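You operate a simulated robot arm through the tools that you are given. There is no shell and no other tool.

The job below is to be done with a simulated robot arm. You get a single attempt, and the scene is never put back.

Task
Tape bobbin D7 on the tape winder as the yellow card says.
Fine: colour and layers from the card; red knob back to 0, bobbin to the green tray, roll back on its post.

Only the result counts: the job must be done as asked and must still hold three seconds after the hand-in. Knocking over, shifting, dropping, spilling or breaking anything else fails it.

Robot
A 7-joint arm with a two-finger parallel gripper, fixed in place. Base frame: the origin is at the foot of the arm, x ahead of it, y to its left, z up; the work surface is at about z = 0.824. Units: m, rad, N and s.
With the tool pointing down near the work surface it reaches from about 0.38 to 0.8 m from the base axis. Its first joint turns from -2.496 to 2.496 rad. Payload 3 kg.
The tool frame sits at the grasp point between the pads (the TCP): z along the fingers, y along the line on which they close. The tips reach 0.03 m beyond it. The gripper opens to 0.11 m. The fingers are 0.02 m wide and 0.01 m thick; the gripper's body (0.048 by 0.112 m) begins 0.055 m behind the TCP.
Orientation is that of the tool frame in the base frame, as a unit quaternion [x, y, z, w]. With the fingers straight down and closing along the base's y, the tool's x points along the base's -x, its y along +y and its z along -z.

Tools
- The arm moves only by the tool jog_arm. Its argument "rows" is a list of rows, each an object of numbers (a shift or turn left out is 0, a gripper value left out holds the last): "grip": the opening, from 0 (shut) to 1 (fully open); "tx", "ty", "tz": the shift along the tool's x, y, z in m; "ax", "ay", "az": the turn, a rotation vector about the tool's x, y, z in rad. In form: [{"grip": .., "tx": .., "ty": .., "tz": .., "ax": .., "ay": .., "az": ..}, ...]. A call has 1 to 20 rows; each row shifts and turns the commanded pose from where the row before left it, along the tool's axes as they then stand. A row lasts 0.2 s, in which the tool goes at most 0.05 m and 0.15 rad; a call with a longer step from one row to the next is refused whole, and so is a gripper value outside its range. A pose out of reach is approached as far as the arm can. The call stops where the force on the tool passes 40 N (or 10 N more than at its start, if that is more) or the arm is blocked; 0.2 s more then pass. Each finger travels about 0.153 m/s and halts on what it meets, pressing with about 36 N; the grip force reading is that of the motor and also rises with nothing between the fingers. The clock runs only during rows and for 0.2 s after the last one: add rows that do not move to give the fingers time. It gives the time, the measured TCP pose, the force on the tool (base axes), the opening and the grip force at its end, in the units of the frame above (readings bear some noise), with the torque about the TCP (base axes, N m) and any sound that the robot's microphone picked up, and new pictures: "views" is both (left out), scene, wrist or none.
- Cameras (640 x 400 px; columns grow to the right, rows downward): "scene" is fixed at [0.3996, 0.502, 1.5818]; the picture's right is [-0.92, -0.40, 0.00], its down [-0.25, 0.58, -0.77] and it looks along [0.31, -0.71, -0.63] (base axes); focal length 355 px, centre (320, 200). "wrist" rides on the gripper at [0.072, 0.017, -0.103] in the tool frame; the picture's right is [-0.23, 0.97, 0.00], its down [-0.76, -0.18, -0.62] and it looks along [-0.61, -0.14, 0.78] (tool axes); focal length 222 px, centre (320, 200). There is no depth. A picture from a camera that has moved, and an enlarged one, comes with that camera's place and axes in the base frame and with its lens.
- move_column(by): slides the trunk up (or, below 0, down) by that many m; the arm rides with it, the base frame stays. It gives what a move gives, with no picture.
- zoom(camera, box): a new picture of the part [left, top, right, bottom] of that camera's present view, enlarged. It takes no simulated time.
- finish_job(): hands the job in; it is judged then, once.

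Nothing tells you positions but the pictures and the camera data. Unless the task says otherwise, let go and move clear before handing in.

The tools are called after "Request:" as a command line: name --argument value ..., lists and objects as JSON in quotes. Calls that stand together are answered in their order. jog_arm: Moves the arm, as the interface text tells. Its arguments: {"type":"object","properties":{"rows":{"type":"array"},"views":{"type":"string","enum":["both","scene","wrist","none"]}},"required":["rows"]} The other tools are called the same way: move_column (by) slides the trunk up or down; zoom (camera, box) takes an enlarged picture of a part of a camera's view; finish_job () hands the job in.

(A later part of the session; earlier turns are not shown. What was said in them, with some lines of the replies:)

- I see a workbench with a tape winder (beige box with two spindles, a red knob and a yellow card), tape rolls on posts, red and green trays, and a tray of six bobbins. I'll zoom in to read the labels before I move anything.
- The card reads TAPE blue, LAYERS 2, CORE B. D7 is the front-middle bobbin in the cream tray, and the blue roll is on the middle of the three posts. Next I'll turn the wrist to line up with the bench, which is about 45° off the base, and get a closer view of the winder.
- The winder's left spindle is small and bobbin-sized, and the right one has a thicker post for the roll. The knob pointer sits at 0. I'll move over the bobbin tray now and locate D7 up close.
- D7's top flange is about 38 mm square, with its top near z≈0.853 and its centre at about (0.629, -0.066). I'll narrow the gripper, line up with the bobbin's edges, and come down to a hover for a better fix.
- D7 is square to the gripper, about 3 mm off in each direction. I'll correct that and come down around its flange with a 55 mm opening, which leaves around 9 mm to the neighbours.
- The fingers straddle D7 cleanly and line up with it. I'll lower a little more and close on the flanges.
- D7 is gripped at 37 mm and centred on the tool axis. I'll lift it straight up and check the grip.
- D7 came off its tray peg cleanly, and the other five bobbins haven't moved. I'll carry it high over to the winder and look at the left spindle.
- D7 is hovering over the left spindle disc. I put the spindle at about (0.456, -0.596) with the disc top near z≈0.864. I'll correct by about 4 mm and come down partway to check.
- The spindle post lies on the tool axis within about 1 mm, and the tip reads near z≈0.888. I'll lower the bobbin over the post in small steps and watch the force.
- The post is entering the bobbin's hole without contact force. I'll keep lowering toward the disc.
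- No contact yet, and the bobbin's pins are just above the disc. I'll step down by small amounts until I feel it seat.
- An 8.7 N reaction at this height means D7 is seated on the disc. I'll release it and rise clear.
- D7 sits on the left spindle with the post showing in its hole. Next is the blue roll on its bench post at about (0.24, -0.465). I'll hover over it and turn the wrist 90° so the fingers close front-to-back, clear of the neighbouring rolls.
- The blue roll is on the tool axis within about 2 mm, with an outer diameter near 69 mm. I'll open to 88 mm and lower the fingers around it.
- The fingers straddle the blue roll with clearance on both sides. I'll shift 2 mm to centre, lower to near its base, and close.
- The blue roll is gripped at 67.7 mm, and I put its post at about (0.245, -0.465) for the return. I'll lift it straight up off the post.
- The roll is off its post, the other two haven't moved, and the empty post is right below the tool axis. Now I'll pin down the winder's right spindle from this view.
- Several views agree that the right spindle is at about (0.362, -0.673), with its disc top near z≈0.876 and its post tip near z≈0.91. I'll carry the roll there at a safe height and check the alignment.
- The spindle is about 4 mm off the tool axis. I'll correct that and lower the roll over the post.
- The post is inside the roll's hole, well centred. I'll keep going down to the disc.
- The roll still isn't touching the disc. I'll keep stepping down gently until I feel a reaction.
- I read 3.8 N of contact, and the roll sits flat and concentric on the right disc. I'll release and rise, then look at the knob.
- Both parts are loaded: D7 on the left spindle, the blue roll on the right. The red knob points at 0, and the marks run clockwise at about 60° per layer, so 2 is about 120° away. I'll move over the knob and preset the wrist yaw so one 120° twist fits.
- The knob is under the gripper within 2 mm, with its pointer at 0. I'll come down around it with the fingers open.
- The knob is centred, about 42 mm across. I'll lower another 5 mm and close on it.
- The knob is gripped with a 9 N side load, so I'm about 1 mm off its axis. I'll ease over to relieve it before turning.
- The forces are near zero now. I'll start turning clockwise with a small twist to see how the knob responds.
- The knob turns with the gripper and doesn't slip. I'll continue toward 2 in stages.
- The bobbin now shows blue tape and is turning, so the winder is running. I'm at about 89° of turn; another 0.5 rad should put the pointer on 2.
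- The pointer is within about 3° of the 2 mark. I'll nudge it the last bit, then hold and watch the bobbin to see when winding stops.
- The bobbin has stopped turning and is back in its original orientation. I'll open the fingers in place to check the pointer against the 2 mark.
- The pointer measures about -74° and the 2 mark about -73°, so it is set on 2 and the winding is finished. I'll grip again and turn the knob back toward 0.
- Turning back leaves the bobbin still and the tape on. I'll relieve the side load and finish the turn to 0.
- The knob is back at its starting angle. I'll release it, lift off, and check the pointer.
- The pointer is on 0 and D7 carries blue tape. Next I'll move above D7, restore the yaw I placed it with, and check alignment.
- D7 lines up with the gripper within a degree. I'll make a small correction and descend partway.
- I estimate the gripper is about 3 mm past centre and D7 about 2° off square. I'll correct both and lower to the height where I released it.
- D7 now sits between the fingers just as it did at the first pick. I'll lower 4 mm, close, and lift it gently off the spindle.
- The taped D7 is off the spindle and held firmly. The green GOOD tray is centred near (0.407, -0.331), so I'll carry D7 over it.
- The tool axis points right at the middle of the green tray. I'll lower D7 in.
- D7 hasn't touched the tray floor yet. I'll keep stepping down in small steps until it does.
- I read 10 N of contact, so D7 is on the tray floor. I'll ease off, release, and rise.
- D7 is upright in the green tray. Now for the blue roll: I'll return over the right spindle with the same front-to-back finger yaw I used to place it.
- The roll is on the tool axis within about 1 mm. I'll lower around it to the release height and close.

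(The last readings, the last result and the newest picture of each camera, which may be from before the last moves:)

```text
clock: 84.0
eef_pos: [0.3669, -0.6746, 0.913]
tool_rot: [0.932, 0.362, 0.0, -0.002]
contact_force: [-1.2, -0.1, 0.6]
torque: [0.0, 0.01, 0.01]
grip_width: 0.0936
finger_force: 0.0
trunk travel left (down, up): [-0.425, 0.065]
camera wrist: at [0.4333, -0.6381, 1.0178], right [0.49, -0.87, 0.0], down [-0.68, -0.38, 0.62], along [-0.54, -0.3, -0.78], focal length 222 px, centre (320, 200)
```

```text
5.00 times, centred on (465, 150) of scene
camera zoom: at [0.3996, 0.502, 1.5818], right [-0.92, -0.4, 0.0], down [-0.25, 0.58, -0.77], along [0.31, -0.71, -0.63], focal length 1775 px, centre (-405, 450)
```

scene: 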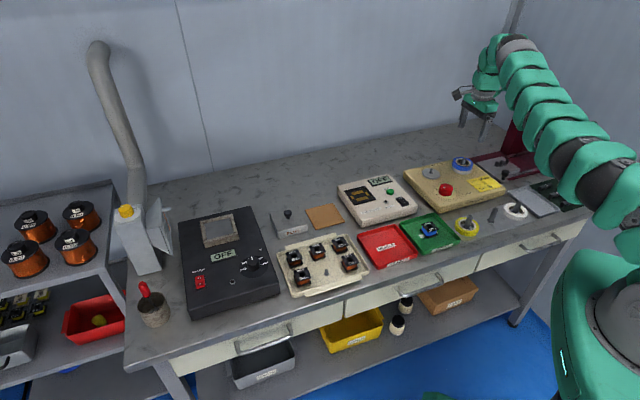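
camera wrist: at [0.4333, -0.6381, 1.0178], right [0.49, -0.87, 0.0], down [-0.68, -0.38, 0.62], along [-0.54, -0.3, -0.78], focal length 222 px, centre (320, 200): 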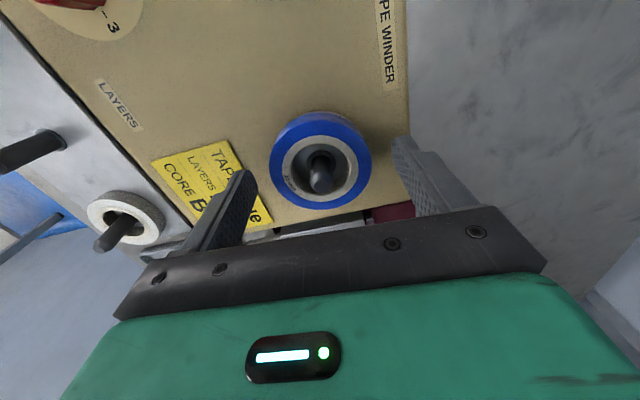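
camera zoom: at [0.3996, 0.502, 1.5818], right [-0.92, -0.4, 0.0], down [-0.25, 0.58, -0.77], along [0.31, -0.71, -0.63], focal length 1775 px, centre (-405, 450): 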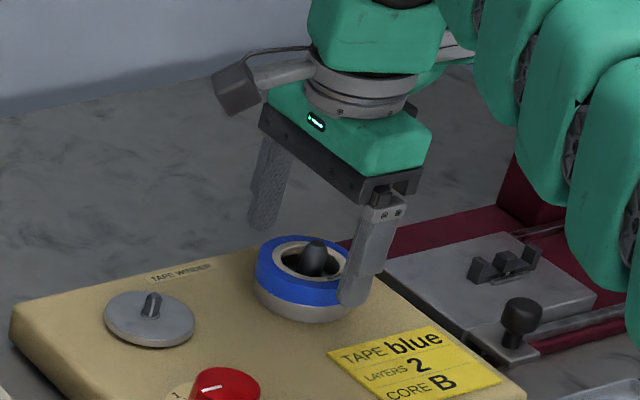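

Request:
jog_arm --rows '[{"tz": 0.0015}, {"grip": 0.4}, {"grip": 0.4}, {"grip": 0.4}, {}]' --views "none"

Request:
zoom --camera "wrist" --box '[220, 60, 420, 220]'

```text
clock: 85.2
eef_pos: [0.3666, -0.6748, 0.9123]
tool_rot: [0.932, 0.361, 0.001, 0.001]
contact_force: [1.0, 0.1, 0.8]
torque: [-0.01, 0.01, 0.0]
grip_width: 0.0679
finger_force: 36.0
trunk travel left (down, up): [-0.425, 0.065]
```

```text
2.50 times, centred on (320, 140) of wrist
camera zoom: at [0.4333, -0.6383, 1.016], right [0.49, -0.87, 0.0], down [-0.68, -0.38, 0.62], along [-0.54, -0.3, -0.78], focal length 555 px, centre (320, 350)
```

zoom: 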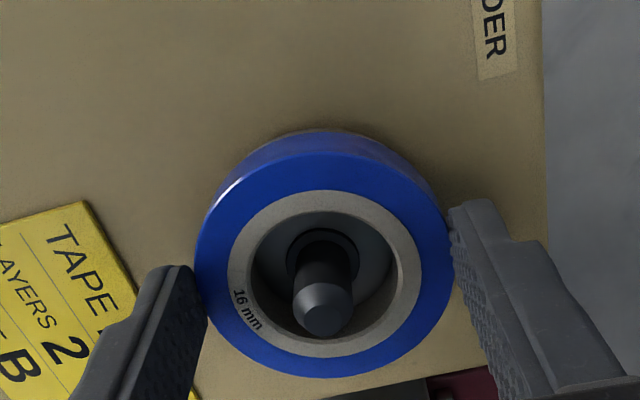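

The roll is gripped again. I'll lift it off the spindle and carry it back over its empty bench post.

Request:
jog_arm --rows '[{"tz": -0.01}, {"tz": -0.02}, {"tz": -0.03}, {"tz": -0.04}, {"tz": -0.03}, {}, {"tx": 0.0088, "ty": -0.0393}, {"tx": 0.0088, "ty": -0.0393}, {"tx": 0.0088, "ty": -0.0393}, {"tx": 0.0088, "ty": -0.0393}, {"tx": 0.0088, "ty": -0.0393}, {"tx": 0.0088, "ty": -0.0393}, {}]' --views "both"

Request:
zoom --camera "wrist" --box '[220, 20, 420, 180]'

Request:
zoom --camera "scene" --box '[440, 140, 550, 240]'

```text
clock: 88.0
eef_pos: [0.2436, -0.4662, 1.0422]
tool_rot: [0.933, 0.361, 0.001, 0.001]
contact_force: [0.1, 0.1, -0.3]
torque: [0.02, 0.0, 0.01]
grip_width: 0.0675
finger_force: 35.7
trunk travel left (down, up): [-0.425, 0.065]
camera wrist: at [0.3108, -0.43, 1.1463], right [0.49, -0.87, 0.0], down [-0.68, -0.38, 0.62], along [-0.54, -0.31, -0.78], focal length 222 px, centre (320, 200)
```

scene: 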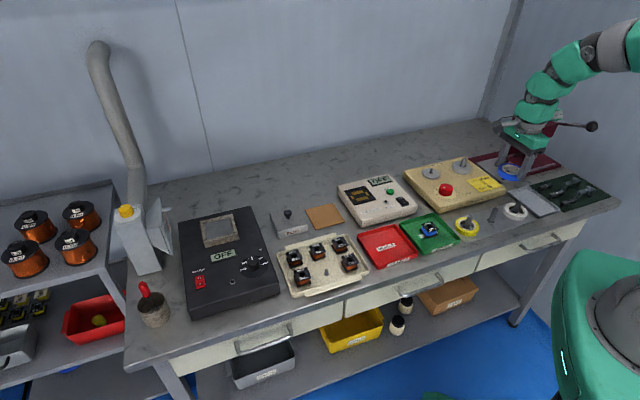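
wrist: 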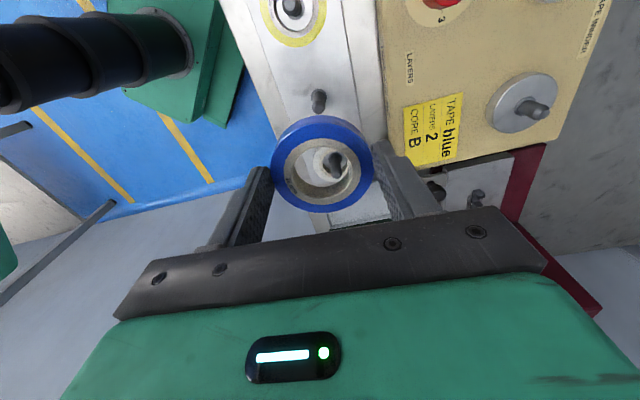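

```text
2.50 times, centred on (320, 100) of wrist
camera zoom: at [0.3108, -0.43, 1.1463], right [0.49, -0.87, 0.0], down [-0.68, -0.38, 0.62], along [-0.54, -0.31, -0.78], focal length 555 px, centre (320, 450)
```

zoom: 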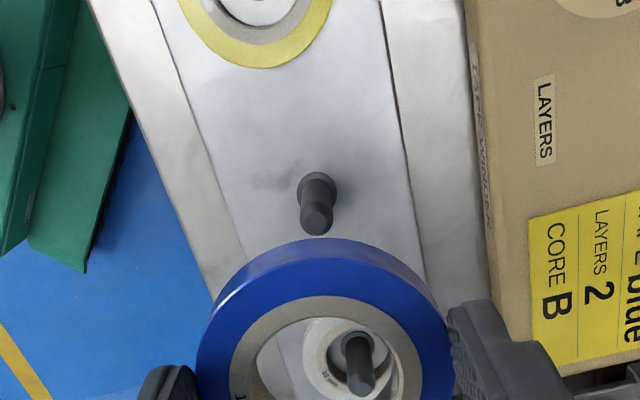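

```text
4.00 times, centred on (495, 190) of scene
camera zoom: at [0.3996, 0.502, 1.5818], right [-0.92, -0.4, 0.0], down [-0.25, 0.58, -0.77], along [0.31, -0.71, -0.63], focal length 1420 px, centre (-380, 240)
```

zoom: 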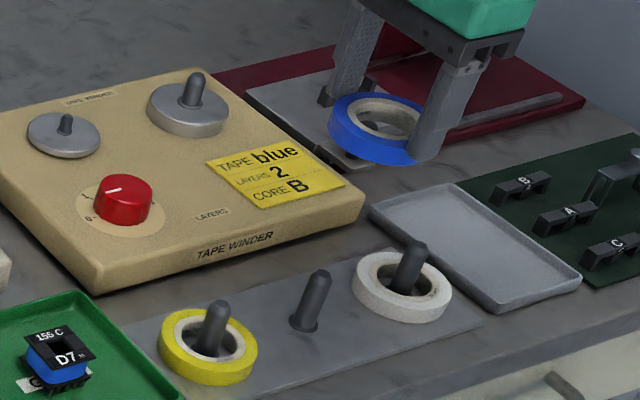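

The empty post is on the tool axis within about 1 mm. I'll lower the roll over it.

Request:
jog_arm --rows '[{"tz": 0.04}, {"tz": 0.04}, {"tz": 0.03}, {"tz": 0.02}, {"tz": 0.02}, {}]' --views "wrist"

Request:
zoom --camera "wrist" --box '[220, 60, 420, 220]'

Request:
zoom --camera "scene" --box '[440, 170, 540, 250]'

```text
clock: 89.4
eef_pos: [0.2462, -0.4652, 0.8917]
tool_rot: [0.932, 0.362, 0.0, 0.0]
contact_force: [-0.2, 0.5, -0.6]
torque: [0.03, -0.03, 0.0]
grip_width: 0.0676
finger_force: 36.2
trunk travel left (down, up): [-0.425, 0.065]
camera wrist: at [0.3123, -0.4292, 0.9956], right [0.49, -0.87, 0.0], down [-0.68, -0.38, 0.62], along [-0.54, -0.3, -0.78], focal length 222 px, centre (320, 200)
```

wrist: 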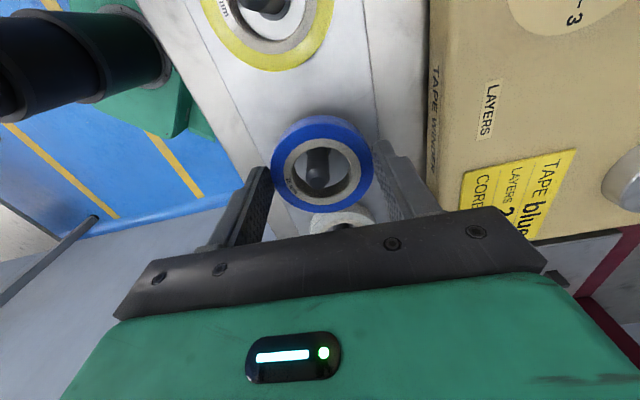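

```text
2.50 times, centred on (320, 140) of wrist
camera zoom: at [0.3123, -0.4292, 0.9956], right [0.49, -0.87, 0.0], down [-0.68, -0.38, 0.62], along [-0.54, -0.3, -0.78], focal length 555 px, centre (320, 350)
```

zoom: 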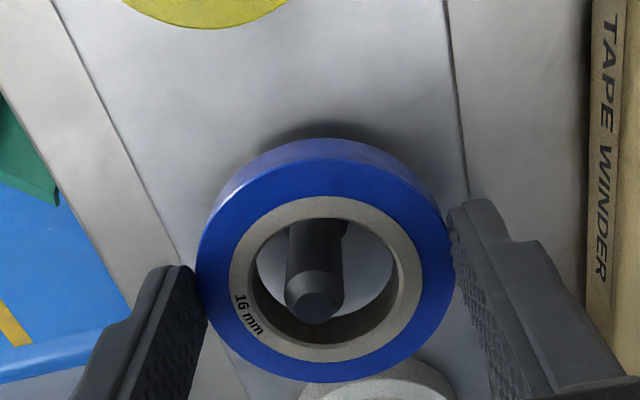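

```text
5.00 times, centred on (490, 210) of scene
camera zoom: at [0.3996, 0.502, 1.5818], right [-0.92, -0.4, 0.0], down [-0.25, 0.58, -0.77], along [0.31, -0.71, -0.63], focal length 1775 px, centre (-530, 150)
```

zoom: 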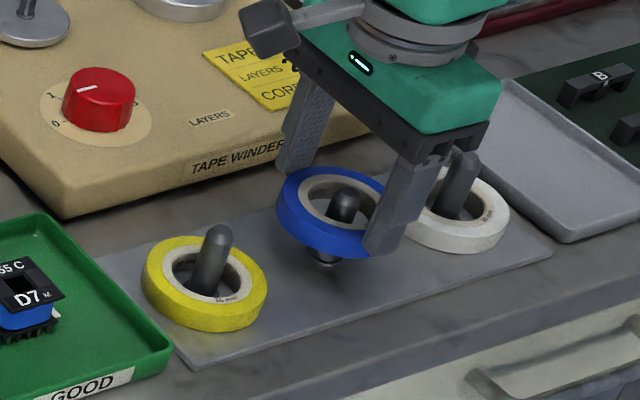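

The post is inside the roll's hole. I'll lower the remaining 25 mm or so, slowly at the end.

Request:
jog_arm --rows '[{"tz": 0.01}, {"tz": 0.007}, {"tz": 0.004}, {"tz": 0.002}, {}]' --views "none"

```text
clock: 90.6
eef_pos: [0.2452, -0.4654, 0.8679]
tool_rot: [0.932, 0.361, 0.0, 0.0]
contact_force: [-0.1, 0.1, -1.1]
torque: [-0.01, -0.02, 0.0]
grip_width: 0.0674
finger_force: 35.9
trunk travel left (down, up): [-0.425, 0.065]
```

Request:
jog_arm --rows '[{"tz": 0.0015}, {"tz": 0.0015}, {}]' --views "none"

```text
clock: 91.4
eef_pos: [0.2442, -0.4651, 0.8664]
tool_rot: [0.932, 0.361, 0.001, 0.0]
contact_force: [1.4, 1.4, 15.0]
torque: [0.32, -0.12, 0.01]
grip_width: 0.0678
finger_force: 35.6
trunk travel left (down, up): [-0.425, 0.065]
```

The roll is down on its plate, with a 15 N reaction. I'll ease off, open, and rise clear.

Request:
jog_arm --rows '[{"tz": -0.0012}, {"grip": 0.82}, {"grip": 0.82}, {"grip": 0.82}, {"tz": -0.01}, {"tz": -0.03}, {"tz": -0.04}, {"tz": -0.04}, {"tz": -0.04}, {}]' --views "both"

Request:
zoom --camera "scene" --box '[440, 170, 540, 250]'

Request:
zoom --camera "wrist" --box '[200, 20, 440, 200]'

```text
clock: 93.6
eef_pos: [0.2464, -0.4649, 1.028]
tool_rot: [0.932, 0.361, 0.0, 0.001]
contact_force: [0.4, -0.4, 0.7]
torque: [-0.04, 0.01, -0.02]
grip_width: 0.0902
finger_force: 0.0
trunk travel left (down, up): [-0.425, 0.065]
camera wrist: at [0.3126, -0.4276, 1.1323], right [0.49, -0.87, 0.0], down [-0.68, -0.38, 0.62], along [-0.54, -0.31, -0.78], focal length 222 px, centre (320, 200)
```

scene: 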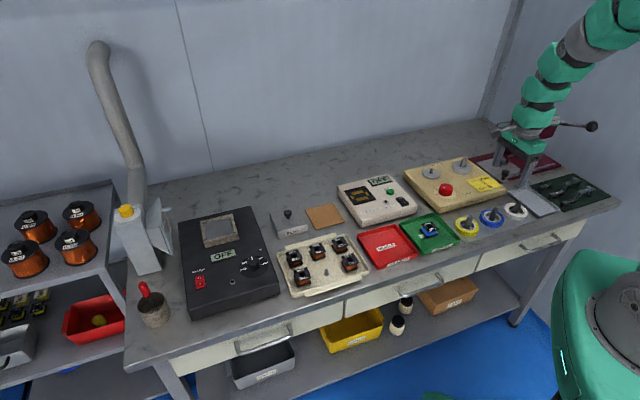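
wrist: 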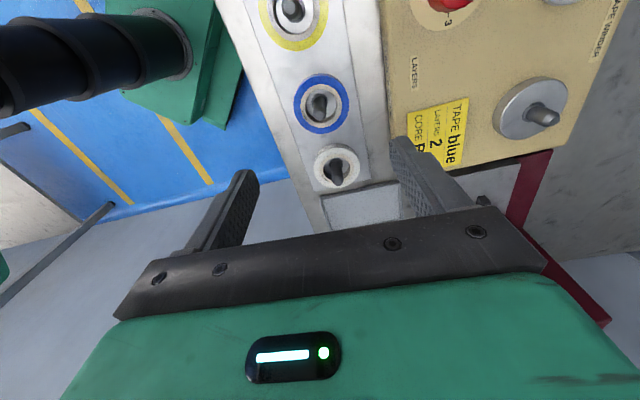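

```text
5.00 times, centred on (490, 210) of scene
camera zoom: at [0.3996, 0.502, 1.5818], right [-0.92, -0.4, 0.0], down [-0.25, 0.58, -0.77], along [0.31, -0.71, -0.63], focal length 1775 px, centre (-530, 150)
```

zoom: 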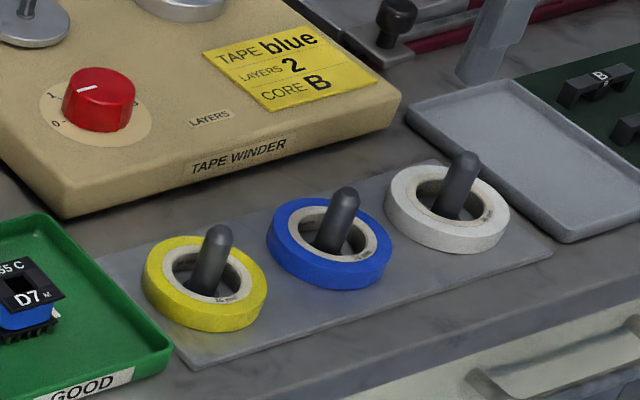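

```text
2.22 times, centred on (320, 110) of wrist
camera zoom: at [0.3126, -0.4276, 1.1323], right [0.49, -0.87, 0.0], down [-0.68, -0.38, 0.62], along [-0.54, -0.31, -0.78], focal length 494 px, centre (320, 400)
```

zoom: 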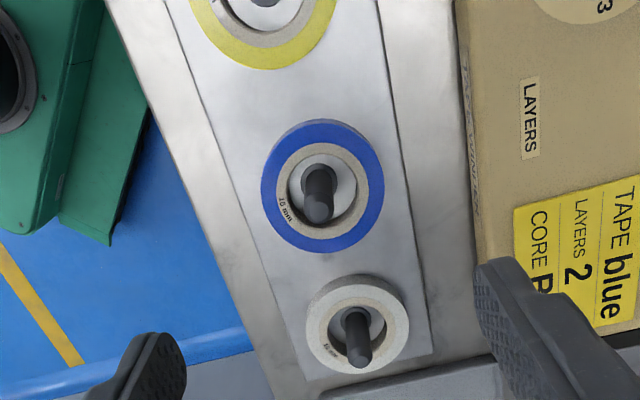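

All parts appear to be in place. I'll do a final close check of D7, the winder and the bobbin tray before handing in.

Request:
zoom --camera "scene" --box '[400, 150, 500, 210]'

Request:
zoom --camera "scene" --box '[405, 210, 455, 250]'

Request:
zoom --camera "scene" --box '[265, 190, 395, 300]'

```text
6.40 times, centred on (450, 180) of scene
camera zoom: at [0.3996, 0.502, 1.5818], right [-0.92, -0.4, 0.0], down [-0.25, 0.58, -0.77], along [0.31, -0.71, -0.63], focal length 2272 px, centre (-512, 328)
```

zoom: 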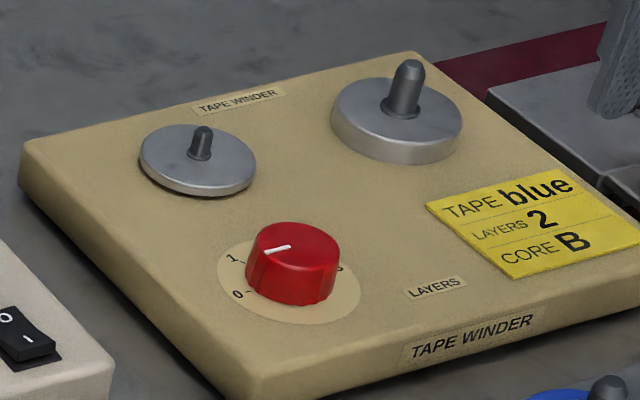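

```text
10.00 times, centred on (430, 230) of scene
camera zoom: at [0.3996, 0.502, 1.5818], right [-0.92, -0.4, 0.0], down [-0.25, 0.58, -0.77], along [0.31, -0.71, -0.63], focal length 3550 px, centre (-780, -100)
```

zoom: 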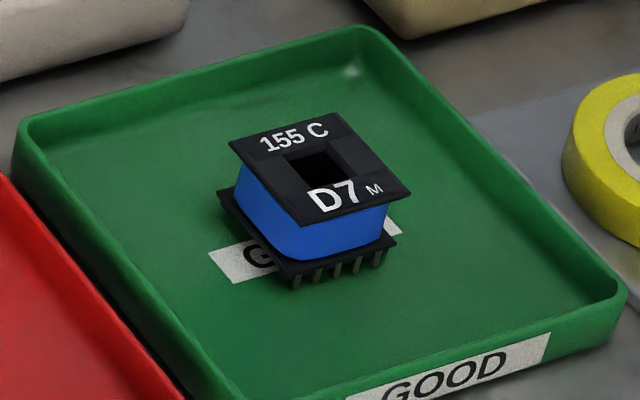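

```text
3.64 times, centred on (330, 245) of scene
camera zoom: at [0.3996, 0.502, 1.5818], right [-0.92, -0.4, 0.0], down [-0.25, 0.58, -0.77], along [0.31, -0.71, -0.63], focal length 1291 px, centre (284, 36)
```

zoom: 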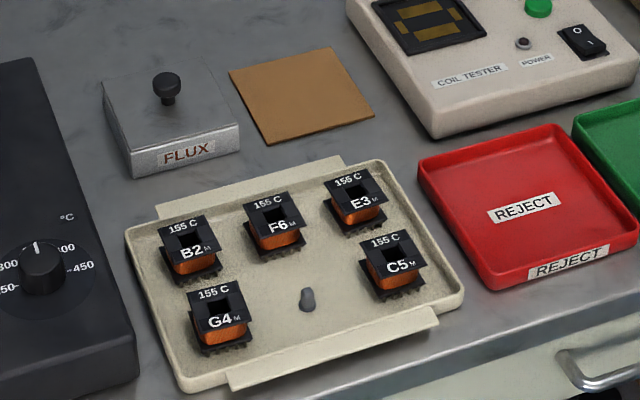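

D7 sits upright in the green tray with blue tape on it. The knob reads 0, both spindles are empty, the blue roll is on its post, and nothing else has moved. I'll raise the arm a little more and hand in.

Request:
jog_arm --rows '[{"tz": -0.04}, {"tz": -0.04}, {}, {}]' --views "scene"

```text
clock: 94.6
eef_pos: [0.2474, -0.464, 1.1073]
tool_rot: [0.932, 0.361, 0.0, 0.0]
contact_force: [-0.9, -0.2, -0.5]
torque: [0.0, -0.01, -0.03]
grip_width: 0.0901
finger_force: 0.0
trunk travel left (down, up): [-0.425, 0.065]
```

scene: 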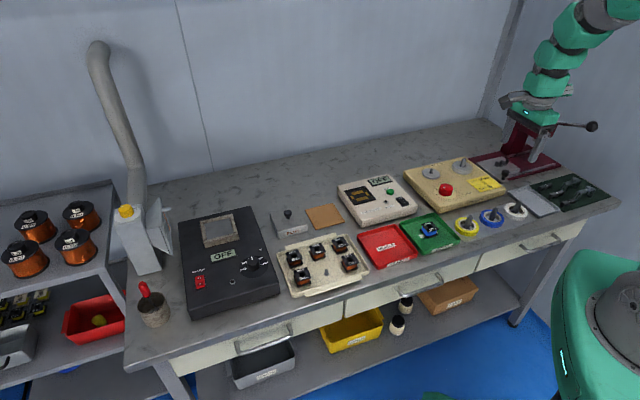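

The arm is clear and the scene is still, with everything where the task asked for it. I'm handing in the job.

Request:
finish_job

```text
The job is handed in.
```

I taped bobbin D7 with blue tape as the yellow card says (blue, 2 layers) and handed in the job; no verdict has come back.

- **Layers:** I turned the red knob to 2 and held it until the bobbin stopped turning. I couldn't count the layers in the pictures, so the 2 rests on the knob setting.
- **Knob:** it is back at 0. The tape stayed on as I turned it back.
- **Bobbin:** D7 is upright in the green GOOD tray.
- **Roll:** the blue roll is back on its middle post.

I saw nothing else on the bench moved or knocked over. The card also lists "CORE B", which I left alone because the task only asked for colour and layers.
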